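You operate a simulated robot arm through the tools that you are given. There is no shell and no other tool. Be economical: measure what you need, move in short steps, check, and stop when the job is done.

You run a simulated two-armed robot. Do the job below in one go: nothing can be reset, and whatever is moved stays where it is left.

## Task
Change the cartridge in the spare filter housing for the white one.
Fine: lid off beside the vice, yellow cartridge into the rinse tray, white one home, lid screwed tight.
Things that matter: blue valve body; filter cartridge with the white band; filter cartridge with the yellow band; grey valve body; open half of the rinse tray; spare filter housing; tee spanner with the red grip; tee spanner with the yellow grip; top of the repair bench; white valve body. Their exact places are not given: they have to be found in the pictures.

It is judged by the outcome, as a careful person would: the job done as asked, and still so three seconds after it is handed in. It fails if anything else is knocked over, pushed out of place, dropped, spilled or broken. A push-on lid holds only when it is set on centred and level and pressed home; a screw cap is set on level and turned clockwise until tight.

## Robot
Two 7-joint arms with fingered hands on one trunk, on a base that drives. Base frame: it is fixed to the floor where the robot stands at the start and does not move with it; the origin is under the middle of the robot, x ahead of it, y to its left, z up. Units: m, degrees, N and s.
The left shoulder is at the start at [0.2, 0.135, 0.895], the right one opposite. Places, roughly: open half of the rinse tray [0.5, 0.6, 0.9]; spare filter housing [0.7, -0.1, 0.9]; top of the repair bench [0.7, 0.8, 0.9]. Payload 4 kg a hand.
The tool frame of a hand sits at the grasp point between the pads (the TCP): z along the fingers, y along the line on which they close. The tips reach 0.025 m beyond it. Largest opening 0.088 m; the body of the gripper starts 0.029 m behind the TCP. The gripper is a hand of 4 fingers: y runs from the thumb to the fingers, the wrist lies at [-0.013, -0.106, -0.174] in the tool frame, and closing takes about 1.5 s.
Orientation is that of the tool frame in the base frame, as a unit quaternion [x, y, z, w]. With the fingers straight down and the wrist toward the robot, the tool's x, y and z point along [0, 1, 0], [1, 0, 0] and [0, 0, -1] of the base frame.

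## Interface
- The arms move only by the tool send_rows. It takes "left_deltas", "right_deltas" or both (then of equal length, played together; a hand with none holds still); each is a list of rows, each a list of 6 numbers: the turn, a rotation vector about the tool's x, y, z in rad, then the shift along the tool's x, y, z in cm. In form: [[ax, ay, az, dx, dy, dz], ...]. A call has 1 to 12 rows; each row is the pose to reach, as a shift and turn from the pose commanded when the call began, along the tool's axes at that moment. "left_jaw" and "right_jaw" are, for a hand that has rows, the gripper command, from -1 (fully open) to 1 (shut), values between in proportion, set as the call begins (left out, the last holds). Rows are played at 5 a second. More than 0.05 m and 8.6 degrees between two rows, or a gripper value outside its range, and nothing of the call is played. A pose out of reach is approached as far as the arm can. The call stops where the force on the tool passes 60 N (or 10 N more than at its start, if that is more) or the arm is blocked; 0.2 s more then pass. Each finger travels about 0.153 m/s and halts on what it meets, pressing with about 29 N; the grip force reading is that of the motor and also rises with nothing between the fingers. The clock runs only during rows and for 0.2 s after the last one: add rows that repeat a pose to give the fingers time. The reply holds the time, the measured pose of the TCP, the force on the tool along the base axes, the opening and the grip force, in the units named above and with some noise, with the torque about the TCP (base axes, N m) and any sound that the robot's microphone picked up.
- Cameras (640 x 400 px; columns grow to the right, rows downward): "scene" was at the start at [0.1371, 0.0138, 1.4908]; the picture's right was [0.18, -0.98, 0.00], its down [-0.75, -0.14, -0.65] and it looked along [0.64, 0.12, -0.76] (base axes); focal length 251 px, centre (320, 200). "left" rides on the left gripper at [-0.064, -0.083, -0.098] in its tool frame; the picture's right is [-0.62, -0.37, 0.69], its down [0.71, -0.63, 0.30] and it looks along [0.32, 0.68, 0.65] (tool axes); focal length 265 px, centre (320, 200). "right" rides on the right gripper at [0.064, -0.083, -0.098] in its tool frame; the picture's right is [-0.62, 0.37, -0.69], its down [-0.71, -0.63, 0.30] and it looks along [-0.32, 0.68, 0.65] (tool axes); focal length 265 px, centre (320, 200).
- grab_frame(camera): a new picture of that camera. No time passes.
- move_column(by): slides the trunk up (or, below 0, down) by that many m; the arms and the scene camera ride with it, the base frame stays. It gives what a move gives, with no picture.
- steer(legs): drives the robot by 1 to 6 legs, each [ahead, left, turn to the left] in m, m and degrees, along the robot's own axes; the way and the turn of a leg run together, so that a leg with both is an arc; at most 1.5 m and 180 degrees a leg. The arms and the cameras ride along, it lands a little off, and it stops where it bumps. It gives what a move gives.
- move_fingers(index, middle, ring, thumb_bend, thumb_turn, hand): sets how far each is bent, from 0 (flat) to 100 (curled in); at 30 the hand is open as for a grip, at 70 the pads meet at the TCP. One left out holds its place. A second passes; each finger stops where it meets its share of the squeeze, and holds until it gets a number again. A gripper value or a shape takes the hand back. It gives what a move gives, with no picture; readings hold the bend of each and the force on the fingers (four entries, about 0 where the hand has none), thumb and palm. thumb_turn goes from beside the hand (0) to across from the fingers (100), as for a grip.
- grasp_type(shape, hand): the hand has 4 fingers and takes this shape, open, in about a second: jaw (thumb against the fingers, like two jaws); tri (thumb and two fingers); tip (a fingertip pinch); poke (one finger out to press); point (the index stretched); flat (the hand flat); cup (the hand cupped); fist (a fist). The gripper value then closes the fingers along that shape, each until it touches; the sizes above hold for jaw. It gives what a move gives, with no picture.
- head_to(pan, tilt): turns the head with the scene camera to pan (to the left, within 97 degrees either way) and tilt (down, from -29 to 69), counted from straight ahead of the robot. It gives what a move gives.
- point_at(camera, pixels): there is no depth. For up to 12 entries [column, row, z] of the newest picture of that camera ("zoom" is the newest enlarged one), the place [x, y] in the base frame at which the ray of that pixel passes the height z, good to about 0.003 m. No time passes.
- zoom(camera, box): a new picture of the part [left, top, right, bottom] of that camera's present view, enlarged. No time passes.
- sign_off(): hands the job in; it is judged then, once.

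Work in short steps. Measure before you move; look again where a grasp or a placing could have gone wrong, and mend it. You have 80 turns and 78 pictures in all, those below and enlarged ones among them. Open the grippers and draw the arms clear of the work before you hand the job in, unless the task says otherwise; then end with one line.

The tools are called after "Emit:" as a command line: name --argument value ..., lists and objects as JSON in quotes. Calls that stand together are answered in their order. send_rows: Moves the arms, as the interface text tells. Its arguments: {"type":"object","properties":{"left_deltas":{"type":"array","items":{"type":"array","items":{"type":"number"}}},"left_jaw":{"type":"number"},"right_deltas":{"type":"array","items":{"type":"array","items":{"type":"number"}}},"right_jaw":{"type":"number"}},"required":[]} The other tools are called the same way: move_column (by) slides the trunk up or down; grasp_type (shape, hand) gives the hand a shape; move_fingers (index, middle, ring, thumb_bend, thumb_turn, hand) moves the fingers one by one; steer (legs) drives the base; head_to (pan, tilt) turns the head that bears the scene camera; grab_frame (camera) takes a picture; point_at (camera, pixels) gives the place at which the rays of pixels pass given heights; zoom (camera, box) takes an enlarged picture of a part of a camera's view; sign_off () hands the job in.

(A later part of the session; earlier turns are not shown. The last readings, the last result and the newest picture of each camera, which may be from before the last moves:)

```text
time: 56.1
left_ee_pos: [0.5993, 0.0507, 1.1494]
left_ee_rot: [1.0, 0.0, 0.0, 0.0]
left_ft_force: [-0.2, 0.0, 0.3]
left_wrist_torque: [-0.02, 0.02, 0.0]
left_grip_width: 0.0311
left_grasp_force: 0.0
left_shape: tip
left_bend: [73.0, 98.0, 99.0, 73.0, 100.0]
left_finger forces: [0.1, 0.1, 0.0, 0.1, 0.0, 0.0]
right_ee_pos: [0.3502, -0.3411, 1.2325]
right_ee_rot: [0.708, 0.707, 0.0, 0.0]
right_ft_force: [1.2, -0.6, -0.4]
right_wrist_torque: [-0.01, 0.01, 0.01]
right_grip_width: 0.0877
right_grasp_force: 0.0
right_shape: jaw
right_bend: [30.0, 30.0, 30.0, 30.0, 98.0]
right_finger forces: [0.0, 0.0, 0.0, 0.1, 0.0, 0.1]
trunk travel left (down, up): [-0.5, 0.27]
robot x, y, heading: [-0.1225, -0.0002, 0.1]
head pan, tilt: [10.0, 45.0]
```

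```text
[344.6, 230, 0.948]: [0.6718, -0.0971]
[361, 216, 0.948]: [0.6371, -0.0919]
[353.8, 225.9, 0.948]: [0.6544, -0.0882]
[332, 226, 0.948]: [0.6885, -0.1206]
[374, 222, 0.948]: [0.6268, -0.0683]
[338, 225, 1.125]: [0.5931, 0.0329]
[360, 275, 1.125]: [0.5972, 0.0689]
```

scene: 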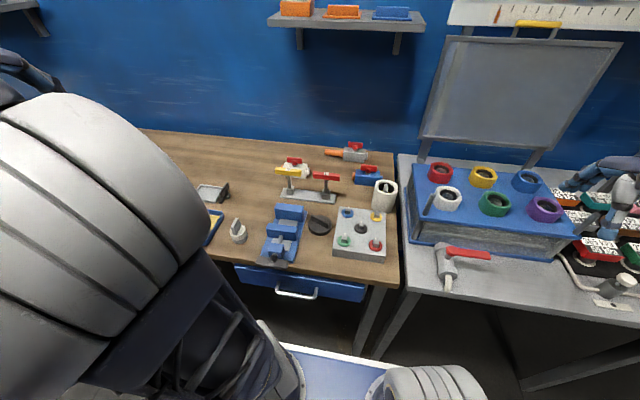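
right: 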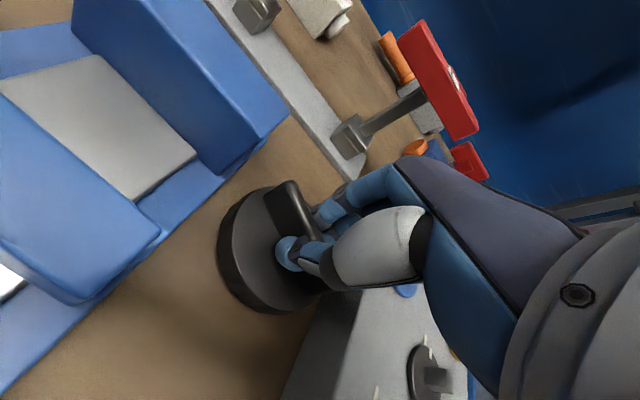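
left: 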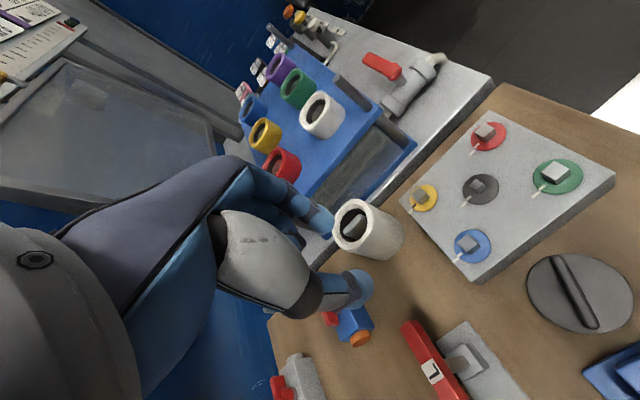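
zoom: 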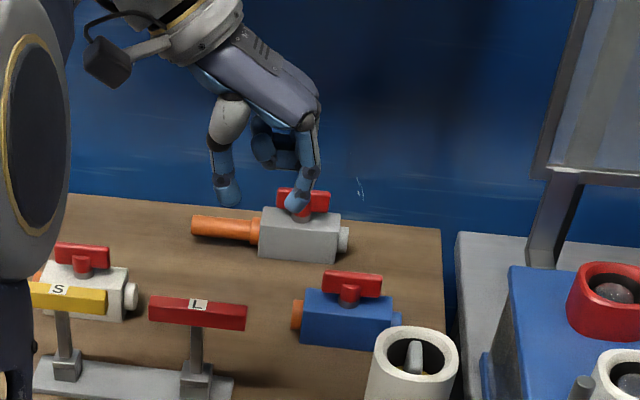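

Pinch centre agrees with the TCP, and both cameras put the fin centre at (0.654, -0.094), turned ~6° clockwise of x. I move the left hand above it, narrow the opening to about 2.4 cm and look.

Emit:
send_rows --left_deltas '[[0, 0, 0.06, 1.5, 3.6, 0], [0, 0, 0.11, 3, 7.2, 0], [0, 0, 0.11, 4.2, 10.8, 0], [0, 0, 0.11, 5.5, 14.45, 1], [0, 0, 0.11, 5.5, 14.45, 5], [0, 0, 0.11, 5.5, 14.45, 9], [0, 0, 0.11, 5.5, 14.45, 12], [0, 0, 0.11, 5.5, 14.45, 13.9], [0, 0, 0.11, 5.5, 14.45, 13.9]]' --left_jaw 0.45

Emit:
zoom --camera "left" --box '[250, 150, 442, 290]'

Emit:
zoom --camera "scene" --box '[340, 140, 436, 215]'

```text
time: 58.1
left_ee_pos: [0.6556, -0.0937, 1.0106]
left_ee_rot: [0.998, -0.056, 0.0, 0.0]
left_ft_force: [0.5, 0.4, -1.1]
left_wrist_torque: [-0.02, 0.02, 0.0]
left_grip_width: 0.025
left_grasp_force: 0.1
left_shape: tip
left_bend: [73.0, 98.0, 99.0, 74.0, 100.0]
left_finger forces: [0.0, 0.0, 0.0, 0.1, 0.0, 0.1]
right_ee_pos: [0.35, -0.3414, 1.2335]
right_ee_rot: [0.707, 0.707, 0.001, 0.0]
right_ft_force: [-0.2, 0.2, -0.6]
right_wrist_torque: [0.0, 0.0, 0.05]
right_grip_width: 0.0877
right_grasp_force: 0.0
right_shape: jaw
right_bend: [30.0, 30.0, 30.0, 30.0, 98.0]
right_finger forces: [0.0, 0.0, 0.0, 0.0, 0.0, 0.0]
trunk travel left (down, up): [-0.5, 0.27]
robot x, y, heading: [-0.1166, -0.001, 0.3]
head pan, tilt: [10.0, 45.0]
```

```text
2.86 times, centred on (346, 220) of left
```

zoom: 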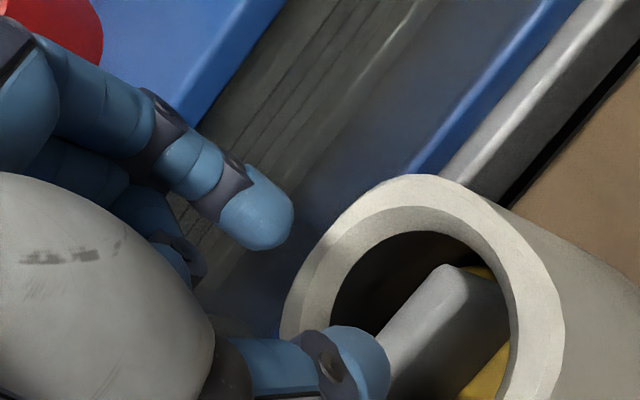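

```text
5.33 times, centred on (388, 178) of scene
```

zoom: 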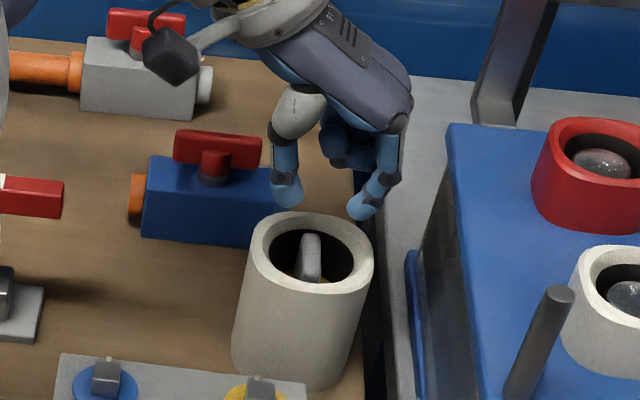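

Gap 2.4 cm, tips above the mouth. I check lateral alignment of tips and fin in this picture.

Emit:
point_at --camera "zoom" --pixels '[[303, 200, 0.99], [347, 205, 0.99], [299, 240, 0.948], [320, 240, 0.948], [270, 255, 0.948], [353, 255, 0.948], [310, 237, 0.948], [309, 270, 0.948]]'

```text
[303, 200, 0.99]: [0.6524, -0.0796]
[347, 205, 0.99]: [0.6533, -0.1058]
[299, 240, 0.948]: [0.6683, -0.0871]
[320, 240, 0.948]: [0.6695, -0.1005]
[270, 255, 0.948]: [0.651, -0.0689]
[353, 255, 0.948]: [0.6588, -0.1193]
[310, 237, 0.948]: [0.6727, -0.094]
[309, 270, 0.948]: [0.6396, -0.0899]
```

Alignment is within 1 mm. I narrow to ~1.9 cm and lower in stages, watching for contact.

Emit:
send_rows --left_deltas '[[0, 0, 0, 0, 0, 1], [0, 0, 0, 0, 0, 2], [0, 0, 0, 0, 0, 3], [0, 0, 0, 0, 0, 3]]' --left_jaw 0.57

Emit:
send_rows --left_deltas '[[0, 0, 0, 0, 0, 0.3], [0, 0, 0, 0, 0, 0.6], [0, 0, 0, 0, 0, 0.6]]'

Emit:
zoom --camera "scene" --box '[340, 140, 436, 215]'

```text
time: 59.1
left_ee_pos: [0.6535, -0.0938, 0.9824]
left_ee_rot: [0.999, -0.054, 0.0, 0.0]
left_ft_force: [0.0, 0.9, -0.1]
left_wrist_torque: [-0.01, 0.03, 0.03]
left_grip_width: 0.0192
left_grasp_force: 0.1
left_shape: tip
left_bend: [73.0, 98.0, 99.0, 74.0, 100.0]
left_finger forces: [0.1, 0.0, 0.0, 0.0, 0.0, 0.0]
right_ee_pos: [0.3504, -0.3411, 1.2336]
right_ee_rot: [0.707, 0.707, 0.0, 0.0]
right_ft_force: [0.9, -0.5, 0.0]
right_wrist_torque: [0.02, 0.0, 0.0]
right_grip_width: 0.0878
right_grasp_force: 0.1
right_shape: jaw
right_bend: [30.0, 30.0, 30.0, 30.0, 98.0]
right_finger forces: [0.0, 0.0, 0.0, 0.1, 0.0, 0.0]
trunk travel left (down, up): [-0.5, 0.27]
robot x, y, heading: [-0.1178, -0.0002, -0.1]
head pan, tilt: [10.0, 45.0]
```

```text
time: 59.9
left_ee_pos: [0.6539, -0.0939, 0.9741]
left_ee_rot: [0.998, -0.055, -0.001, 0.0]
left_ft_force: [0.4, -0.3, 0.1]
left_wrist_torque: [0.02, 0.03, 0.01]
left_grip_width: 0.0191
left_grasp_force: 0.1
left_shape: tip
left_bend: [73.0, 98.0, 99.0, 74.0, 100.0]
left_finger forces: [0.1, 0.0, 0.0, 0.0, 0.1, 0.1]
right_ee_pos: [0.3506, -0.3411, 1.233]
right_ee_rot: [0.707, 0.707, 0.001, 0.0]
right_ft_force: [-0.3, -0.4, 0.2]
right_wrist_torque: [0.0, -0.03, 0.0]
right_grip_width: 0.0877
right_grasp_force: 0.0
right_shape: jaw
right_bend: [30.0, 30.0, 30.0, 30.0, 98.0]
right_finger forces: [0.0, 0.0, 0.0, 0.0, 0.1, 0.0]
trunk travel left (down, up): [-0.5, 0.27]
robot x, y, heading: [-0.1225, 0.0001, -0.0]
head pan, tilt: [10.0, 45.0]
```

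```text
5.33 times, centred on (388, 178) of scene
```

zoom: 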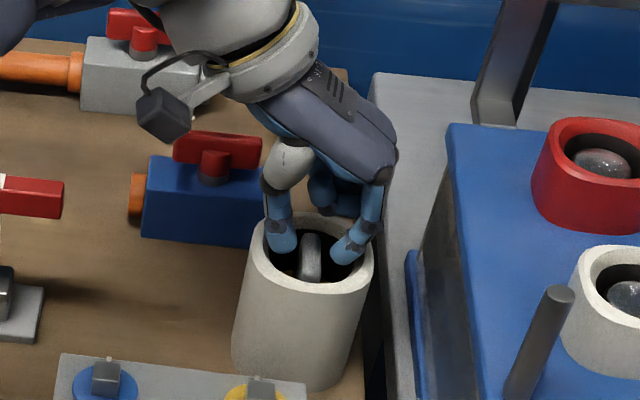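

The tips straddle the fin inside the mouth, no contact force. I go 1 cm deeper in steps.

Emit:
send_rows --left_deltas '[[0, 0, 0, 0, 0, 0.3], [0, 0, 0, 0, 0, 0.6], [0, 0, 0, 0, 0, 0.6]]'

Emit:
send_rows --left_deltas '[[0, 0, 0, 0, 0, 0.2], [0, 0, 0, 0, 0, 0.4], [0, 0, 0, 0, 0, 0.4]]'

```text
time: 60.7
left_ee_pos: [0.6541, -0.095, 0.9679]
left_ee_rot: [0.998, -0.055, 0.0, 0.0]
left_ft_force: [0.3, 0.7, 0.2]
left_wrist_torque: [-0.04, 0.0, 0.03]
left_grip_width: 0.0195
left_grasp_force: 0.0
left_shape: tip
left_bend: [73.0, 98.0, 99.0, 74.0, 100.0]
left_finger forces: [0.1, 0.0, 0.0, 0.0, 0.0, 0.0]
right_ee_pos: [0.3514, -0.3415, 1.2325]
right_ee_rot: [0.707, 0.707, 0.0, 0.0]
right_ft_force: [-0.1, 0.3, -0.2]
right_wrist_torque: [0.0, 0.01, 0.01]
right_grip_width: 0.0878
right_grasp_force: 0.1
right_shape: jaw
right_bend: [30.0, 30.0, 30.0, 30.0, 98.0]
right_finger forces: [0.0, 0.0, 0.0, 0.0, 0.0, 0.0]
trunk travel left (down, up): [-0.5, 0.27]
robot x, y, heading: [-0.1188, -0.0005, 0.1]
head pan, tilt: [10.0, 45.0]
```

```text
time: 61.5
left_ee_pos: [0.6543, -0.0932, 0.9649]
left_ee_rot: [0.998, -0.056, 0.0, 0.0]
left_ft_force: [-0.1, -0.7, 0.2]
left_wrist_torque: [0.0, 0.02, -0.01]
left_grip_width: 0.0191
left_grasp_force: 0.0
left_shape: tip
left_bend: [73.0, 98.0, 99.0, 74.0, 100.0]
left_finger forces: [0.1, 0.0, 0.0, 0.0, 0.1, 0.0]
right_ee_pos: [0.3509, -0.341, 1.2334]
right_ee_rot: [0.707, 0.707, 0.001, 0.0]
right_ft_force: [0.6, -0.3, -0.7]
right_wrist_torque: [-0.01, 0.01, -0.04]
right_grip_width: 0.0878
right_grasp_force: 0.1
right_shape: jaw
right_bend: [30.0, 30.0, 30.0, 30.0, 98.0]
right_finger forces: [0.0, 0.0, 0.0, 0.1, 0.0, 0.0]
trunk travel left (down, up): [-0.5, 0.27]
robot x, y, heading: [-0.1227, 0.0008, -0.1]
head pan, tilt: [10.0, 45.0]
```

Still free at TCP 0.965. I go 4 mm deeper, then close.

Emit:
send_rows --left_deltas '[[0, 0, 0, 0, 0, 0.2], [0, 0, 0, 0, 0, 0.4], [0, 0, 0, 0, 0, 0.4]]'

Emit:
send_rows --left_deltas '[[0, 0, 0, 0, 0, 0], [0, 0, 0, 0, 0, 0], [0, 0, 0, 0, 0, 0], [0, 0, 0, 0, 0, 0], [0, 0, 0, 0, 0, 0], [0, 0, 0, 0, 0, 0], [0, 0, 0, 0, 0, 0], [0, 0, 0, 0, 0, 0]]' --left_jaw 1

Emit:
send_rows --left_deltas '[[0, 0, 0, 0, 0, -0.5], [0, 0, 0, 0, 0, -1], [0, 0, 0, 0, 0, -2], [0, 0, 0, 0, 0, -2]]'

Emit:
zoom --camera "scene" --box '[340, 140, 436, 215]'

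```text
time: 62.3
left_ee_pos: [0.6551, -0.0936, 0.9617]
left_ee_rot: [0.999, -0.055, 0.001, 0.0]
left_ft_force: [-0.4, 0.1, 0.3]
left_wrist_torque: [0.0, -0.02, 0.0]
left_grip_width: 0.0193
left_grasp_force: 0.2
left_shape: tip
left_bend: [73.0, 98.0, 99.0, 74.0, 100.0]
left_finger forces: [0.0, 0.1, 0.0, 0.1, 0.1, 0.0]
right_ee_pos: [0.3513, -0.3415, 1.2329]
right_ee_rot: [0.707, 0.707, 0.0, 0.0]
right_ft_force: [-0.3, -0.1, -0.8]
right_wrist_torque: [0.0, -0.01, -0.03]
right_grip_width: 0.0878
right_grasp_force: 0.1
right_shape: jaw
right_bend: [30.0, 30.0, 30.0, 30.0, 98.0]
right_finger forces: [0.0, 0.0, 0.1, 0.1, 0.0, 0.0]
trunk travel left (down, up): [-0.5, 0.27]
robot x, y, heading: [-0.1192, 0.0001, 0.1]
head pan, tilt: [10.0, 45.0]
```

```text
time: 64.1
left_ee_pos: [0.6543, -0.0942, 0.9619]
left_ee_rot: [0.998, -0.056, 0.0, 0.0]
left_ft_force: [1.0, -0.2, 0.1]
left_wrist_torque: [-0.04, -0.02, 0.0]
left_grip_width: 0.0055
left_grasp_force: 29.2
left_shape: tip
left_bend: [64.0, 100.0, 100.0, 72.0, 100.0]
left_finger forces: [25.9, 0.0, 0.0, 0.1, 26.0, 0.0]
right_ee_pos: [0.3504, -0.3417, 1.2322]
right_ee_rot: [0.707, 0.707, 0.0, 0.001]
right_ft_force: [0.6, 0.3, -0.4]
right_wrist_torque: [0.02, -0.02, 0.02]
right_grip_width: 0.0876
right_grasp_force: 0.1
right_shape: jaw
right_bend: [30.0, 30.0, 30.0, 30.0, 98.0]
right_finger forces: [0.1, 0.0, 0.0, 0.0, 0.0, 0.0]
trunk travel left (down, up): [-0.5, 0.27]
robot x, y, heading: [-0.1209, -0.003, -0.1]
head pan, tilt: [10.0, 45.0]
```

```text
time: 65.1
left_ee_pos: [0.654, -0.0936, 0.9815]
left_ee_rot: [0.999, -0.054, 0.0, -0.001]
left_ft_force: [-0.6, -0.9, 0.9]
left_wrist_torque: [0.01, -0.02, -0.02]
left_grip_width: 0.0045
left_grasp_force: 28.5
left_shape: tip
left_bend: [74.0, 100.0, 100.0, 81.0, 100.0]
left_finger forces: [0.0, 0.0, 0.0, 0.0, 0.0, 0.0]
right_ee_pos: [0.3512, -0.341, 1.2331]
right_ee_rot: [0.706, 0.708, 0.001, 0.0]
right_ft_force: [-0.1, 0.8, 0.2]
right_wrist_torque: [-0.02, -0.02, 0.01]
right_grip_width: 0.0878
right_grasp_force: 0.2
right_shape: jaw
right_bend: [30.0, 30.0, 30.0, 30.0, 98.0]
right_finger forces: [0.0, 0.0, 0.0, 0.0, 0.0, 0.0]
trunk travel left (down, up): [-0.5, 0.27]
robot x, y, heading: [-0.1159, 0.0017, 0.1]
head pan, tilt: [10.0, 45.0]
```

```text
5.33 times, centred on (388, 178) of scene
```

zoom: 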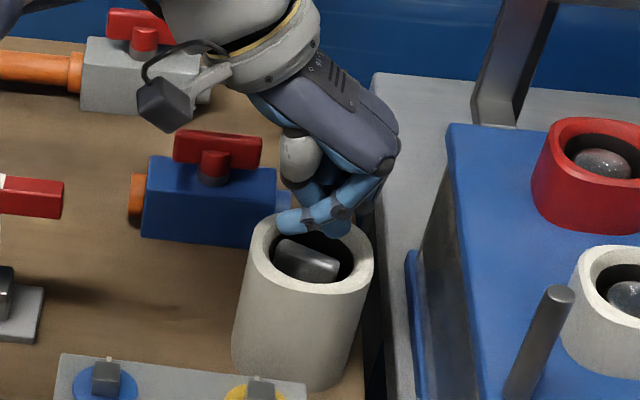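

The pinch slipped off and the fin turned. I raise 4 cm, reopen, and measure the fin's new direction; next time I'll grip deeper.

Emit:
send_rows --left_deltas '[[0, 0, 0, 0, 0, -2], [0, 0, 0, 0, 0, -4], [0, 0, 0, 0, 0, -4], [0, 0, 0, 0, 0, -4], [0, 0, 0, 0, 0, -4]]' --left_jaw 0.45

Emit:
grab_frame --camera "left"

Emit:
zoom --camera "scene" --box '[340, 140, 436, 215]'

Emit:
point_at --camera "zoom" --pixels '[[277, 245, 0.948], [340, 262, 0.948], [285, 238, 0.948], [335, 270, 0.948], [303, 200, 1.0], [347, 205, 1.0]]'

```text
time: 66.3
left_ee_pos: [0.6537, -0.0934, 1.021]
left_ee_rot: [0.998, -0.055, 0.0, 0.0]
left_ft_force: [-0.5, 0.1, 0.4]
left_wrist_torque: [-0.01, 0.02, -0.04]
left_grip_width: 0.0243
left_grasp_force: 0.1
left_shape: tip
left_bend: [73.0, 98.0, 99.0, 74.0, 100.0]
left_finger forces: [0.1, 0.1, 0.0, 0.0, 0.0, 0.0]
right_ee_pos: [0.351, -0.3415, 1.2333]
right_ee_rot: [0.707, 0.707, 0.0, 0.0]
right_ft_force: [-0.8, 0.5, -0.4]
right_wrist_torque: [0.02, 0.0, 0.05]
right_grip_width: 0.0877
right_grasp_force: 0.0
right_shape: jaw
right_bend: [30.0, 30.0, 30.0, 30.0, 98.0]
right_finger forces: [0.1, 0.0, 0.0, 0.0, 0.0, 0.0]
trunk travel left (down, up): [-0.5, 0.27]
robot x, y, heading: [-0.1211, -0.0006, 0.2]
head pan, tilt: [10.0, 45.0]
```

```text
24 pictures are left
```

left: 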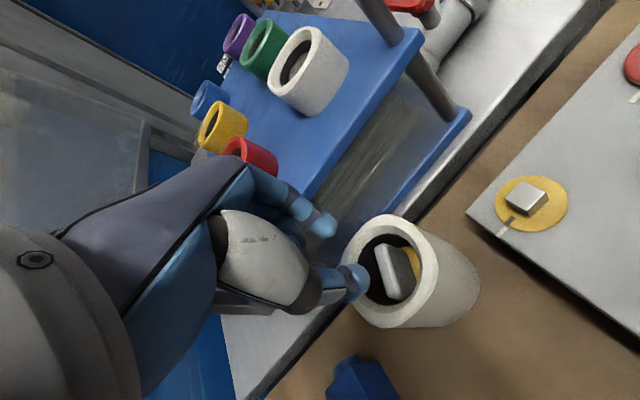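

```text
5.33 times, centred on (388, 178) of scene
```

zoom: 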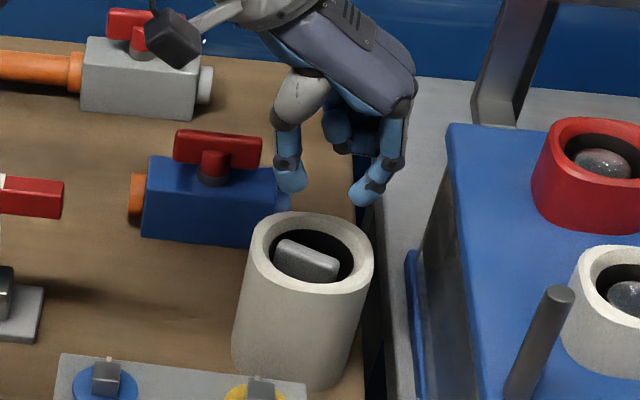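

```text
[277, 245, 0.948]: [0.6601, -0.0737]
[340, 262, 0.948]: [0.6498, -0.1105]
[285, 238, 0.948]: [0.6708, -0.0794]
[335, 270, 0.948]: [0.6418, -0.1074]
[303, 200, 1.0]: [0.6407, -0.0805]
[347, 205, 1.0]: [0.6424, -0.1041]
```

The fin now lies at ~74° from x. The close reading (5.5 mm on a 13 mm fin) suggests thumb and index aren't quite opposite; I measure their tips in both views.

Emit:
point_at --camera "left" --pixels '[[325, 226, 1.0], [358, 288, 1.0], [325, 226, 1.01], [358, 288, 1.01], [383, 262, 0.948], [396, 290, 0.948], [388, 275, 0.948], [400, 270, 0.948]]'

Emit:
zoom --camera "left" --box '[280, 180, 440, 320]'

```text
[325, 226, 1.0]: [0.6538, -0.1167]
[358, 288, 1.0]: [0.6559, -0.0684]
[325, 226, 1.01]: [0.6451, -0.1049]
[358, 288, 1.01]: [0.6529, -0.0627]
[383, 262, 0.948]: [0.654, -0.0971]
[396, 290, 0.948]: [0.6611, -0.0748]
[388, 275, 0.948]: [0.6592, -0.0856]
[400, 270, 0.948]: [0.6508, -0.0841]
```

```text
2.86 times, centred on (360, 250) of left
```

zoom: 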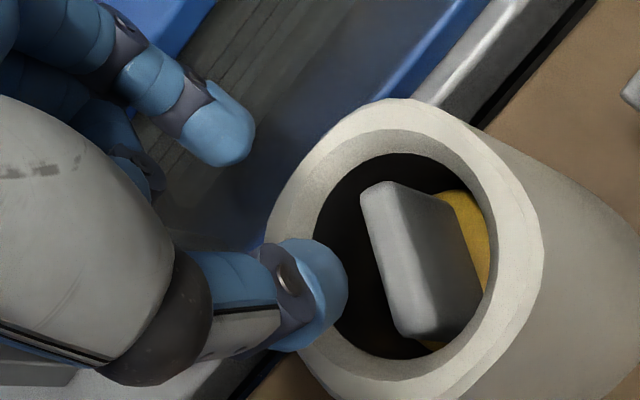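

Tips are aligned; the earlier grip was just too shallow on the rounded fin top (fin is ~3 cm tall). I turn the hand so it closes across the fin (80° anticlockwise) above the mouth.

Emit:
send_rows --left_deltas '[[0, 0, -0.13, 0, 0, -1], [0, 0, -0.26, 0, 0, -1], [0, 0, -0.39, 0, 0, -1], [0, 0, -0.52, 0, 0, -1], [0, 0, -0.65, 0, 0, -1], [0, 0, -0.78, 0, 0, -1], [0, 0, -0.91, 0, 0, -1], [0, 0, -1.04, 0, 0, -1], [0, 0, -1.17, 0, 0, -1], [0, 0, -1.29, 0, 0, -1], [0, 0, -1.4, 0.12, -0.11, 0], [0, 0, -1.4, 0.12, -0.11, 0]]'

Emit:
zoom --camera "left" --box '[260, 160, 452, 300]'

Emit:
point_at --camera "zoom" --pixels '[[320, 200, 0.948], [320, 200, 0.996]]'

```text
time: 68.9
left_ee_pos: [0.6554, -0.0926, 1.0209]
left_ee_rot: [0.799, 0.602, 0.001, 0.0]
left_ft_force: [0.9, 0.8, -1.0]
left_wrist_torque: [-0.02, 0.02, -0.02]
left_grip_width: 0.0241
left_grasp_force: 0.1
left_shape: tip
left_bend: [73.0, 98.0, 99.0, 74.0, 100.0]
left_finger forces: [0.1, 0.1, 0.0, 0.0, 0.0, 0.0]
right_ee_pos: [0.3505, -0.3406, 1.2334]
right_ee_rot: [0.707, 0.707, 0.0, 0.0]
right_ft_force: [-0.3, -0.2, 0.8]
right_wrist_torque: [0.0, 0.0, 0.0]
right_grip_width: 0.0879
right_grasp_force: 0.0
right_shape: jaw
right_bend: [30.0, 30.0, 30.0, 30.0, 98.0]
right_finger forces: [0.1, 0.0, 0.1, 0.0, 0.0, 0.0]
trunk travel left (down, up): [-0.5, 0.27]
robot x, y, heading: [-0.1198, 0.0002, -0.2]
head pan, tilt: [10.0, 45.0]
```

```text
2.86 times, centred on (356, 230) of left
```

zoom: 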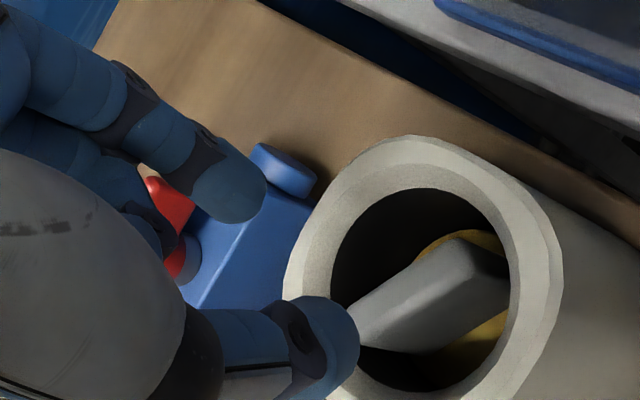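

```text
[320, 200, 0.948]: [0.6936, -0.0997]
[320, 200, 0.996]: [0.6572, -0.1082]
```

The fin lies across the pinch as wanted. I descend with the narrow opening, then deeper in small steps.

Emit:
send_rows --left_deltas '[[0, 0, 0, 0, 0, 1.5], [0, 0, 0, 0, 0, 3], [0, 0, 0, 0, 0, 4], [0, 0, 0, 0, 0, 4.8], [0, 0, 0, 0, 0, 5.4], [0, 0, 0, 0, 0, 5.9], [0, 0, 0, 0, 0, 5.9]]' --left_jaw 0.57

Emit:
send_rows --left_deltas '[[0, 0, 0, 0, 0, 0.2], [0, 0, 0, 0, 0, 0.4], [0, 0, 0, 0, 0, 0.4]]'

Emit:
send_rows --left_deltas '[[0, 0, 0, 0, 0, 0.2], [0, 0, 0, 0, 0, 0.4], [0, 0, 0, 0, 0, 0.4]]'

Emit:
send_rows --left_deltas '[[0, 0, 0, 0, 0, 0.2], [0, 0, 0, 0, 0, 0.4], [0, 0, 0, 0, 0, 0.4]]'

Emit:
zoom --camera "left" --box '[260, 160, 452, 300]'

```text
time: 70.5
left_ee_pos: [0.6546, -0.0925, 0.9624]
left_ee_rot: [0.799, 0.601, -0.001, -0.001]
left_ft_force: [0.8, 0.2, 1.1]
left_wrist_torque: [-0.01, -0.01, 0.02]
left_grip_width: 0.019
left_grasp_force: 0.1
left_shape: tip
left_bend: [73.0, 98.0, 99.0, 75.0, 100.0]
left_finger forces: [0.0, 0.0, 0.0, 0.0, 0.7, 0.1]
right_ee_pos: [0.351, -0.3409, 1.2325]
right_ee_rot: [0.707, 0.707, 0.0, 0.001]
right_ft_force: [-0.2, 0.1, 0.5]
right_wrist_torque: [0.0, -0.03, -0.01]
right_grip_width: 0.0879
right_grasp_force: 0.1
right_shape: jaw
right_bend: [30.0, 30.0, 30.0, 30.0, 98.0]
right_finger forces: [0.0, 0.0, 0.0, 0.0, 0.0, 0.0]
trunk travel left (down, up): [-0.5, 0.27]
robot x, y, heading: [-0.1178, -0.0006, 0.2]
head pan, tilt: [10.0, 45.0]
```

```text
time: 71.3
left_ee_pos: [0.6556, -0.0937, 0.9582]
left_ee_rot: [0.799, 0.602, 0.0, 0.001]
left_ft_force: [1.7, -0.9, 2.0]
left_wrist_torque: [0.03, 0.0, 0.0]
left_grip_width: 0.0185
left_grasp_force: 0.1
left_shape: tip
left_bend: [73.0, 98.0, 99.0, 75.0, 100.0]
left_finger forces: [0.0, 0.0, 0.1, 0.0, 2.5, 0.0]
right_ee_pos: [0.35, -0.3426, 1.2335]
right_ee_rot: [0.707, 0.707, 0.0, -0.001]
right_ft_force: [0.0, -0.2, -0.2]
right_wrist_torque: [-0.01, 0.01, -0.01]
right_grip_width: 0.0875
right_grasp_force: 0.0
right_shape: jaw
right_bend: [30.0, 30.0, 30.0, 30.0, 98.0]
right_finger forces: [0.0, 0.0, 0.0, 0.0, 0.0, 0.0]
trunk travel left (down, up): [-0.5, 0.27]
robot x, y, heading: [-0.1198, -0.0011, 0.2]
head pan, tilt: [10.0, 45.0]
```

```text
time: 72.1
left_ee_pos: [0.6563, -0.0933, 0.9543]
left_ee_rot: [0.799, 0.601, 0.0, 0.0]
left_ft_force: [3.3, -0.4, 3.7]
left_wrist_torque: [0.04, 0.02, 0.01]
left_grip_width: 0.0184
left_grasp_force: 0.1
left_shape: tip
left_bend: [73.0, 98.0, 99.0, 76.0, 100.0]
left_finger forces: [0.0, 0.0, 0.0, 0.1, 4.7, 0.0]
right_ee_pos: [0.3518, -0.3411, 1.233]
right_ee_rot: [0.707, 0.707, 0.0, 0.0]
right_ft_force: [-0.3, -0.9, 0.2]
right_wrist_torque: [-0.02, 0.03, -0.02]
right_grip_width: 0.0879
right_grasp_force: 0.1
right_shape: jaw
right_bend: [30.0, 30.0, 30.0, 30.0, 98.0]
right_finger forces: [0.0, 0.1, 0.1, 0.0, 0.1, 0.0]
trunk travel left (down, up): [-0.5, 0.27]
robot x, y, heading: [-0.1224, -0.0002, 0.1]
head pan, tilt: [10.0, 45.0]
```

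```text
time: 72.9
left_ee_pos: [0.6561, -0.0927, 0.9509]
left_ee_rot: [0.799, 0.601, 0.001, 0.0]
left_ft_force: [6.0, 0.2, 9.1]
left_wrist_torque: [0.04, 0.15, -0.03]
left_grip_width: 0.0176
left_grasp_force: 0.0
left_shape: tip
left_bend: [73.0, 98.0, 99.0, 78.0, 100.0]
left_finger forces: [0.1, 0.0, 0.1, 0.0, 10.9, 0.0]
right_ee_pos: [0.3499, -0.3422, 1.2333]
right_ee_rot: [0.708, 0.707, 0.0, 0.0]
right_ft_force: [0.3, -0.4, 0.0]
right_wrist_torque: [-0.05, -0.02, -0.03]
right_grip_width: 0.0878
right_grasp_force: 0.0
right_shape: jaw
right_bend: [30.0, 30.0, 30.0, 30.0, 98.0]
right_finger forces: [0.0, 0.0, 0.0, 0.0, 0.0, 0.0]
trunk travel left (down, up): [-0.5, 0.27]
robot x, y, heading: [-0.1219, -0.0018, 0.3]
head pan, tilt: [10.0, 45.0]
```

```text
2.86 times, centred on (356, 230) of left
```

zoom: 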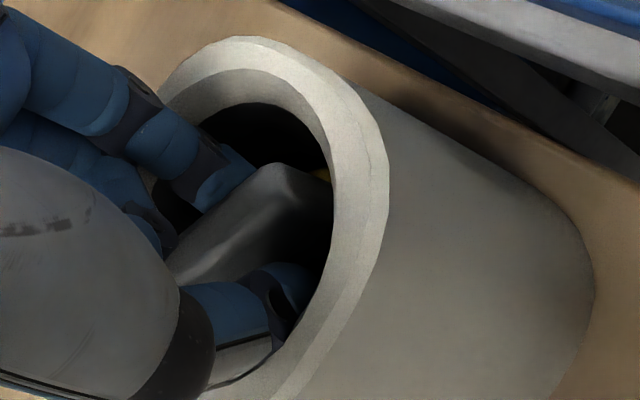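

Both fingertips are deep on either side of the fin; the thumb just brushes the rim. I ease 1 mm and close, then look.

Emit:
send_rows --left_deltas '[[0, 0, 0, 0, 0.15, 0], [0, 0, 0, 0, 0.15, 0], [0, 0, 0, 0, 0.15, 0], [0, 0, 0, 0, 0.15, 0], [0, 0, 0, 0, 0.15, 0], [0, 0, 0, 0, 0.15, 0], [0, 0, 0, 0, 0.15, 0], [0, 0, 0, 0, 0.15, 0]]' --left_jaw 1

Emit:
zoom --camera "left" --box '[260, 160, 452, 300]'

```text
time: 74.7
left_ee_pos: [0.6577, -0.0929, 0.9497]
left_ee_rot: [0.799, 0.602, 0.001, 0.0]
left_ft_force: [0.0, -0.4, -0.3]
left_wrist_torque: [-0.02, 0.0, 0.0]
left_grip_width: 0.012
left_grasp_force: 29.2
left_shape: tip
left_bend: [72.0, 100.0, 100.0, 77.0, 100.0]
left_finger forces: [24.9, 0.0, 0.0, 0.0, 24.8, 0.0]
right_ee_pos: [0.3492, -0.3412, 1.2336]
right_ee_rot: [0.707, 0.707, 0.0, -0.001]
right_ft_force: [0.2, 0.0, 0.0]
right_wrist_torque: [-0.01, 0.0, 0.02]
right_grip_width: 0.0877
right_grasp_force: 0.1
right_shape: jaw
right_bend: [30.0, 30.0, 30.0, 30.0, 98.0]
right_finger forces: [0.1, 0.0, 0.0, 0.0, 0.0, 0.1]
trunk travel left (down, up): [-0.5, 0.27]
robot x, y, heading: [-0.1175, -0.001, 0.1]
head pan, tilt: [10.0, 45.0]
```

```text
2.86 times, centred on (356, 230) of left
```

zoom: 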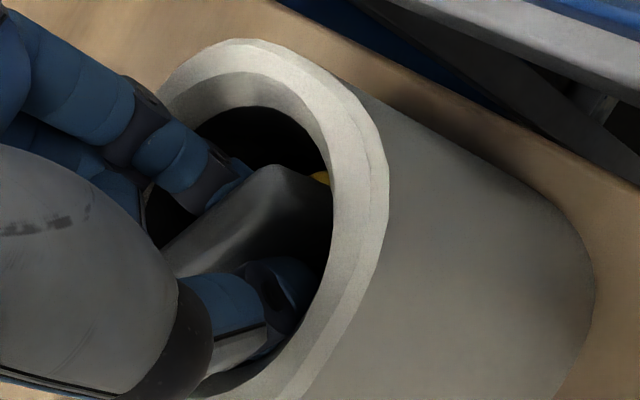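

Now the grip reads 12 mm with 25 N each side: properly on the fin. I lift slowly 10 cm.

Emit:
send_rows --left_deltas '[[0, 0, 0, 0, 0.15, -0.3], [0, 0, 0, 0, 0.15, -0.6], [0, 0, 0, 0, 0.15, -1], [0, 0, 0, 0, 0.15, -1.5], [0, 0, 0, 0, 0.15, -2], [0, 0, 0, 0, 0.15, -2]]'

Emit:
send_rows --left_deltas '[[0, 0, 0, 0, 0, -1.5], [0, 0, 0, 0, 0, -3], [0, 0, 0, 0, 0, -4.5], [0, 0, 0, 0, 0, -6], [0, 0, 0, 0, 0, -8], [0, 0, 0, 0, 0, -10], [0, 0, 0, 0, 0, -12], [0, 0, 0, 0, 0, -14], [0, 0, 0, 0, 0, -14]]'

Emit:
grab_frame --camera "scene"

```text
time: 76.1
left_ee_pos: [0.6589, -0.0941, 0.9705]
left_ee_rot: [0.799, 0.601, 0.001, 0.0]
left_ft_force: [0.1, -0.1, -2.6]
left_wrist_torque: [0.01, -0.01, 0.04]
left_grip_width: 0.0115
left_grasp_force: 28.6
left_shape: tip
left_bend: [72.0, 100.0, 100.0, 77.0, 100.0]
left_finger forces: [24.9, 0.0, 0.1, 0.0, 24.9, 0.0]
right_ee_pos: [0.3505, -0.3397, 1.2336]
right_ee_rot: [0.707, 0.707, -0.001, -0.001]
right_ft_force: [-0.1, 0.4, 0.3]
right_wrist_torque: [0.0, 0.02, 0.04]
right_grip_width: 0.0876
right_grasp_force: 0.1
right_shape: jaw
right_bend: [30.0, 30.0, 30.0, 30.0, 98.0]
right_finger forces: [0.1, 0.0, 0.1, 0.0, 0.1, 0.0]
trunk travel left (down, up): [-0.5, 0.27]
robot x, y, heading: [-0.1209, -0.0001, -0.1]
head pan, tilt: [10.0, 45.0]
```

```text
time: 78.1
left_ee_pos: [0.6591, -0.0939, 1.1092]
left_ee_rot: [0.799, 0.602, 0.001, 0.0]
left_ft_force: [0.1, 0.0, -3.8]
left_wrist_torque: [-0.02, 0.05, 0.04]
left_grip_width: 0.0118
left_grasp_force: 28.9
left_shape: tip
left_bend: [72.0, 100.0, 100.0, 77.0, 100.0]
left_finger forces: [25.0, 0.0, 0.0, 0.1, 25.0, 0.0]
right_ee_pos: [0.3502, -0.341, 1.2326]
right_ee_rot: [0.707, 0.707, 0.0, -0.001]
right_ft_force: [-0.9, -0.7, 0.0]
right_wrist_torque: [0.01, -0.01, -0.01]
right_grip_width: 0.0878
right_grasp_force: 0.0
right_shape: jaw
right_bend: [30.0, 30.0, 30.0, 30.0, 98.0]
right_finger forces: [0.0, 0.0, 0.0, 0.0, 0.0, 0.0]
trunk travel left (down, up): [-0.5, 0.27]
robot x, y, heading: [-0.1179, -0.0007, -0.2]
head pan, tilt: [10.0, 45.0]
```

```text
18 pictures are left
```

scene: 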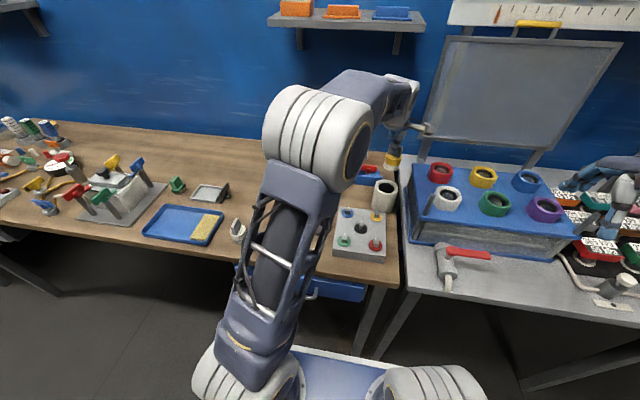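

The yellow cartridge is out and held (scene (393,162)). I confirm the open half of the tray and carry it there at height.

Emit:
point_at --camera "scene" --pixels '[[178, 221, 0.862], [165, 205, 0.868], [223, 212, 0.868], [205, 244, 0.868], [143, 235, 0.868], [196, 216, 0.865], [190, 238, 0.865], [238, 222, 0.928]]'

Emit:
send_rows --left_deltas '[[0, 0, 0, 0, 0, -3], [0, 0, 0, 3, -1.9, -5], [0, 0, 0, 7, -4.4, -5], [0, 0, 0, 11, -7, -5], [0, 0, 0, 15, -9.6, -5], [0, 0, 0, 19, -12.2, -5], [0, 0, 0, 23, -14.7, -5], [0, 0, 0, 27, -17.3, -5], [0, 0, 0, 31, -19.9, -5], [0, 0, 0, 35, -22.4, -5], [0, 0, 0, 39, -25, -5], [0, 0, 0, 43, -27.6, -5]]'

Emit:
send_rows --left_deltas '[[0, 0, 0, 4, -2.5, 0], [0, 0, 0, 8, -5, 0], [0, 0, 0, 12, -7.6, 0], [0, 0, 0, 15.3, -9.8, 0], [0, 0, 0, 15.3, -9.8, 4], [0, 0, 0, 15.3, -9.8, 8], [0, 0, 0, 15.3, -9.8, 12], [0, 0, 0, 15.3, -9.8, 12]]'

Emit:
grab_frame --camera "scene"

Emit:
grab_frame --camera "left"

```text
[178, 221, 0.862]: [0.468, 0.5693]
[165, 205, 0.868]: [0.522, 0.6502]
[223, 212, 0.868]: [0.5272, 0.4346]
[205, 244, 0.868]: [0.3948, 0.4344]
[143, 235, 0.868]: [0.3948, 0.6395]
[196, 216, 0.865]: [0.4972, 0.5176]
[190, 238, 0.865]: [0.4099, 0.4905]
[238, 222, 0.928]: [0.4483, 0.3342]
```

```text
time: 80.7
left_ee_pos: [0.5127, 0.3966, 1.1607]
left_ee_rot: [0.799, 0.601, 0.0, 0.0]
left_ft_force: [0.4, -1.0, -3.2]
left_wrist_torque: [-0.06, 0.02, 0.01]
left_grip_width: 0.0113
left_grasp_force: 28.7
left_shape: tip
left_bend: [72.0, 100.0, 100.0, 77.0, 100.0]
left_finger forces: [25.4, 0.0, 0.0, 0.1, 24.9, 0.0]
right_ee_pos: [0.3516, -0.3415, 1.2326]
right_ee_rot: [0.707, 0.707, 0.0, 0.001]
right_ft_force: [0.4, -1.0, -0.1]
right_wrist_torque: [-0.02, 0.01, 0.02]
right_grip_width: 0.0876
right_grasp_force: 0.0
right_shape: jaw
right_bend: [30.0, 30.0, 30.0, 30.0, 98.0]
right_finger forces: [0.1, 0.0, 0.0, 0.0, 0.0, 0.1]
trunk travel left (down, up): [-0.5, 0.27]
robot x, y, heading: [-0.118, -0.0026, 0.0]
head pan, tilt: [10.0, 45.0]
```

```text
time: 82.5
left_ee_pos: [0.4598, 0.5698, 1.0401]
left_ee_rot: [0.799, 0.602, 0.0, 0.0]
left_ft_force: [-0.3, -0.2, -3.4]
left_wrist_torque: [-0.04, 0.05, 0.0]
left_grip_width: 0.0099
left_grasp_force: 28.9
left_shape: tip
left_bend: [74.0, 100.0, 100.0, 77.0, 100.0]
left_finger forces: [25.6, 0.0, 0.0, 0.0, 24.9, 0.0]
right_ee_pos: [0.3505, -0.3406, 1.2324]
right_ee_rot: [0.707, 0.707, 0.0, 0.0]
right_ft_force: [0.4, 0.4, 0.0]
right_wrist_torque: [-0.04, 0.01, -0.02]
right_grip_width: 0.0876
right_grasp_force: 0.2
right_shape: jaw
right_bend: [30.0, 30.0, 30.0, 30.0, 98.0]
right_finger forces: [0.1, 0.1, 0.1, 0.0, 0.1, 0.0]
trunk travel left (down, up): [-0.5, 0.27]
robot x, y, heading: [-0.12, -0.0024, -0.0]
head pan, tilt: [10.0, 45.0]
```

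```text
17 pictures are left
```

scene: 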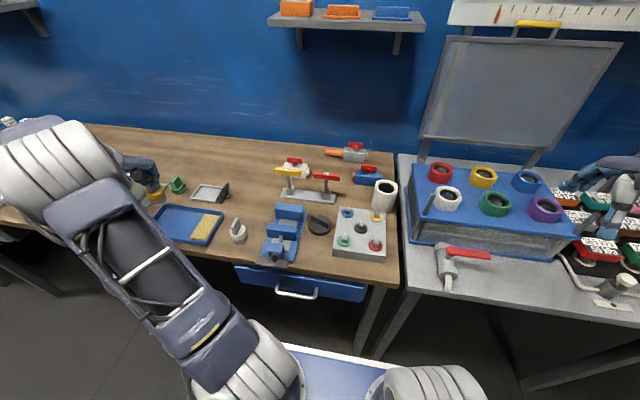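

```text
16 pictures are left
```

left: 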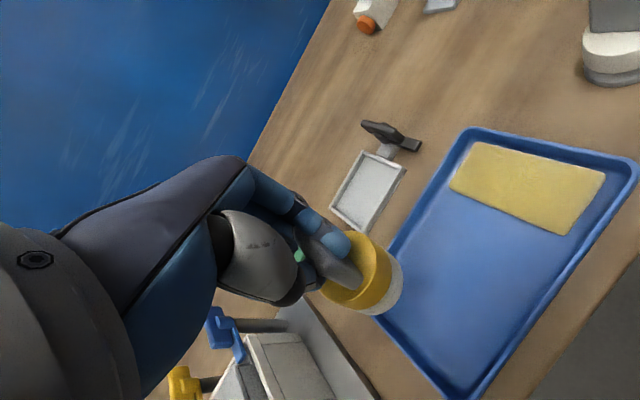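

Cartridge is held above the open half at (0.46, 0.57). I lower to near the tray, then feel for contact.

Emit:
send_rows --left_deltas '[[0, 0, 0, 0, 0, 3], [0, 0, 0, 0, 0, 6], [0, 0, 0, 0, 0, 8], [0, 0, 0, 0, 0, 9.2], [0, 0, 0, 0, 0, 9.2]]'

Emit:
send_rows --left_deltas '[[0, 0, 0, 0, 0, 0.3], [0, 0, 0, 0, 0, 0.6], [0, 0, 0, 0, 0, 0.6]]'

Emit:
send_rows --left_deltas '[[0, 0, 0, 0, 0, 0.3], [0, 0, 0, 0, 0, 0.3]]'

Emit:
zoom --camera "left" --box '[250, 180, 506, 340]'

```text
time: 83.7
left_ee_pos: [0.4612, 0.5685, 0.9474]
left_ee_rot: [0.799, 0.601, 0.0, 0.0]
left_ft_force: [-0.3, 0.1, -3.2]
left_wrist_torque: [-0.05, 0.04, -0.03]
left_grip_width: 0.0101
left_grasp_force: 29.1
left_shape: tip
left_bend: [74.0, 100.0, 100.0, 77.0, 100.0]
left_finger forces: [25.7, 0.0, 0.0, 0.0, 25.1, 0.0]
right_ee_pos: [0.3511, -0.3411, 1.2326]
right_ee_rot: [0.707, 0.708, 0.001, -0.001]
right_ft_force: [0.6, -0.1, -0.1]
right_wrist_torque: [0.01, 0.01, 0.0]
right_grip_width: 0.0879
right_grasp_force: 0.1
right_shape: jaw
right_bend: [30.0, 30.0, 30.0, 30.0, 98.0]
right_finger forces: [0.0, 0.1, 0.0, 0.0, 0.0, 0.1]
trunk travel left (down, up): [-0.5, 0.27]
robot x, y, heading: [-0.1209, 0.0057, 0.1]
head pan, tilt: [10.0, 45.0]
```

```text
time: 84.5
left_ee_pos: [0.461, 0.5692, 0.9438]
left_ee_rot: [0.799, 0.601, 0.001, -0.001]
left_ft_force: [-0.7, -0.3, 1.5]
left_wrist_torque: [-0.02, 0.02, -0.01]
left_grip_width: 0.0099
left_grasp_force: 29.0
left_shape: tip
left_bend: [74.0, 100.0, 100.0, 77.0, 100.0]
left_finger forces: [25.1, 0.0, 0.0, 0.0, 25.6, 0.0]
right_ee_pos: [0.3508, -0.3415, 1.2325]
right_ee_rot: [0.707, 0.707, 0.0, -0.001]
right_ft_force: [1.3, -0.3, 0.4]
right_wrist_torque: [-0.03, 0.01, 0.0]
right_grip_width: 0.0877
right_grasp_force: 0.1
right_shape: jaw
right_bend: [30.0, 30.0, 30.0, 30.0, 98.0]
right_finger forces: [0.0, 0.0, 0.0, 0.1, 0.0, 0.0]
trunk travel left (down, up): [-0.5, 0.27]
robot x, y, heading: [-0.1186, 0.0008, -0.1]
head pan, tilt: [10.0, 45.0]
```

```text
time: 85.1
left_ee_pos: [0.4608, 0.5691, 0.9407]
left_ee_rot: [0.799, 0.602, 0.001, 0.0]
left_ft_force: [0.6, 3.1, 13.7]
left_wrist_torque: [0.08, -0.12, 0.0]
left_grip_width: 0.0096
left_grasp_force: 29.1
left_shape: tip
left_bend: [74.0, 100.0, 100.0, 78.0, 100.0]
left_finger forces: [21.5, 5.4, 0.0, 0.0, 26.5, 0.0]
right_ee_pos: [0.3504, -0.3417, 1.2334]
right_ee_rot: [0.708, 0.707, -0.001, -0.001]
right_ft_force: [0.4, 0.7, 0.7]
right_wrist_torque: [-0.02, -0.04, -0.01]
right_grip_width: 0.0875
right_grasp_force: 0.1
right_shape: jaw
right_bend: [30.0, 30.0, 30.0, 30.0, 98.0]
right_finger forces: [0.0, 0.0, 0.0, 0.1, 0.1, 0.0]
trunk travel left (down, up): [-0.5, 0.27]
robot x, y, heading: [-0.1202, 0.0023, -0.1]
head pan, tilt: [10.0, 45.0]
```

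```text
2.50 times, centred on (378, 260) of left
```

zoom: 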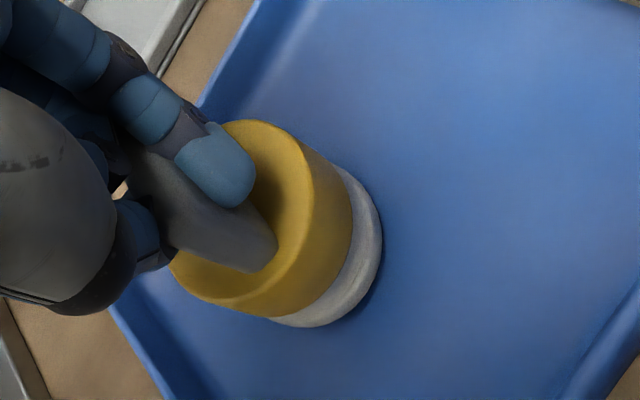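

It stands upright on the tray floor inside the rim (14 N). I open and rise straight up.

Emit:
send_rows --left_deltas '[[0, 0, 0, 0, 0, 0], [0, 0, 0, 0, 0, 0], [0, 0, 0, 0, 0, 0], [0, 0, 0, 0, 0, 0], [0, 0, 0, 0, 0, 0], [0, 0, 0, 0, 0, -1], [0, 0, 0, 0, 0, -3], [0, 0, 0, 0, 0, -6], [0, 0, 0, 0, 0, -10], [0, 0, 0, 0, 0, -14]]' --left_jaw 0.2

Emit:
grab_frame --camera "left"

```text
time: 87.3
left_ee_pos: [0.4605, 0.5688, 1.0792]
left_ee_rot: [0.799, 0.601, 0.0, 0.0]
left_ft_force: [0.3, 1.0, 0.3]
left_wrist_torque: [-0.02, 0.0, 0.01]
left_grip_width: 0.0351
left_grasp_force: 0.0
left_shape: tip
left_bend: [73.0, 98.0, 99.0, 72.0, 100.0]
left_finger forces: [0.1, 0.1, 0.1, 0.0, 0.0, 0.1]
right_ee_pos: [0.3496, -0.3408, 1.2333]
right_ee_rot: [0.707, 0.707, 0.0, 0.0]
right_ft_force: [-0.3, 0.6, -0.3]
right_wrist_torque: [0.0, 0.02, -0.04]
right_grip_width: 0.0876
right_grasp_force: 0.1
right_shape: jaw
right_bend: [30.0, 30.0, 30.0, 30.0, 98.0]
right_finger forces: [0.0, 0.0, 0.0, 0.1, 0.0, 0.0]
trunk travel left (down, up): [-0.5, 0.27]
robot x, y, heading: [-0.1185, 0.0003, -0.1]
head pan, tilt: [10.0, 45.0]
```

```text
14 pictures are left
```

left: 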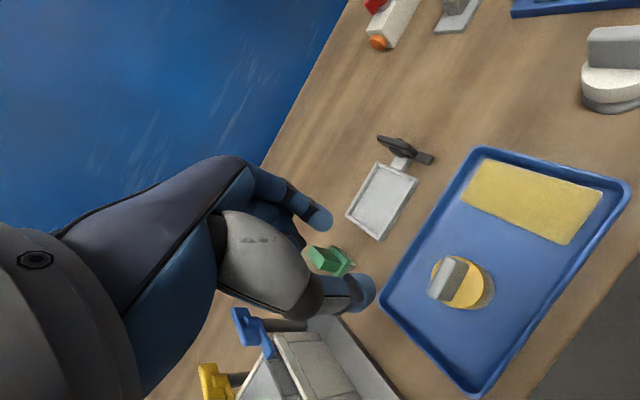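

Yellow stands clean in the tray's open half. Next I turn the left hand 74° clockwise near the white cartridge for a measuring view.

Emit:
send_rows --left_deltas '[[0, 0, 0.13, -1.1, -0.3, 0], [0, 0, 0.26, -2.2, -0.6, 0], [0, 0, 0.39, -3.3, -0.9, 0], [0, 0, 0.52, -4.5, -1.2, 0], [0, 0, 0.65, -5.6, -1.5, 0], [0, 0, 0.78, -6.7, -1.8, 0], [0, 0, 0.91, -7.8, -2.1, 0], [0, 0, 1.04, -8.9, -2.4, 0], [0, 0, 1.17, -10, -2.7, 0], [0, 0, 1.29, -11.2, -3, 1], [0, 0, 1.29, -11.2, -3, 1]]'

Emit:
grab_frame --camera "left"

```text
time: 89.7
left_ee_pos: [0.4002, 0.4703, 1.0682]
left_ee_rot: [1.0, -0.001, 0.0, -0.001]
left_ft_force: [-0.7, 0.2, 0.6]
left_wrist_torque: [0.03, -0.01, -0.03]
left_grip_width: 0.0351
left_grasp_force: 0.0
left_shape: tip
left_bend: [73.0, 98.0, 99.0, 72.0, 100.0]
left_finger forces: [0.1, 0.1, 0.0, 0.0, 0.0, 0.0]
right_ee_pos: [0.3503, -0.3413, 1.233]
right_ee_rot: [0.707, 0.707, 0.0, 0.0]
right_ft_force: [0.1, 0.3, -0.4]
right_wrist_torque: [-0.01, -0.02, -0.01]
right_grip_width: 0.0877
right_grasp_force: 0.1
right_shape: jaw
right_bend: [30.0, 30.0, 30.0, 30.0, 98.0]
right_finger forces: [0.0, 0.0, 0.0, 0.0, 0.1, 0.0]
trunk travel left (down, up): [-0.5, 0.27]
robot x, y, heading: [-0.1216, 0.0022, 0.0]
head pan, tilt: [10.0, 45.0]
```

```text
13 pictures are left
```

left: 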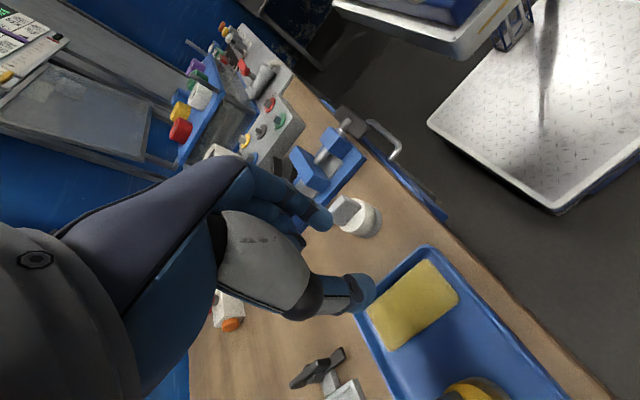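

Fin shows near (343,210); zoom for exact direction.

Emit:
zoom --camera "left" --box '[310, 175, 400, 245]'

```text
5.71 times, centred on (355, 210) of left
```

zoom: 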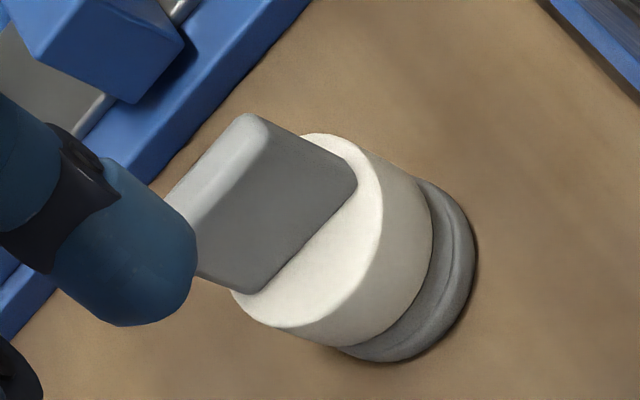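

I read the fin's base edge and the cartridge outline from this zoom.

Emit:
point_at --camera "zoom" --pixels '[[352, 187, 0.9], [252, 290, 0.9], [352, 187, 0.895], [252, 290, 0.895], [268, 125, 0.93], [382, 180, 0.895], [235, 293, 0.895], [476, 245, 0.86], [350, 352, 0.86], [245, 120, 0.93]]'

Emit:
point_at --camera "scene" --pixels '[[232.5, 227, 0.925], [239, 219.5, 0.93], [235.7, 223, 0.93], [230, 234, 0.895], [247, 234, 0.895]]'

```text
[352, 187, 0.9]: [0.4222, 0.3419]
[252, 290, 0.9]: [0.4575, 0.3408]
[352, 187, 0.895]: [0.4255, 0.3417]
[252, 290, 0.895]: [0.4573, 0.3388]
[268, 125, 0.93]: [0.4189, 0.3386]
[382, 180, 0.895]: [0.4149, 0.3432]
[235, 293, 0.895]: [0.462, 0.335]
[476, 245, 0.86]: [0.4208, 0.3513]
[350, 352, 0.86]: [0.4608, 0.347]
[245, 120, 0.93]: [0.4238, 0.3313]
```

```text
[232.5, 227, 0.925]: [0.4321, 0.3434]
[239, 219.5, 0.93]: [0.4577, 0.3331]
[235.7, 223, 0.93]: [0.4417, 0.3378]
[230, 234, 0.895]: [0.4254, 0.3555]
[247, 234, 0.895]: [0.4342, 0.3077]
```

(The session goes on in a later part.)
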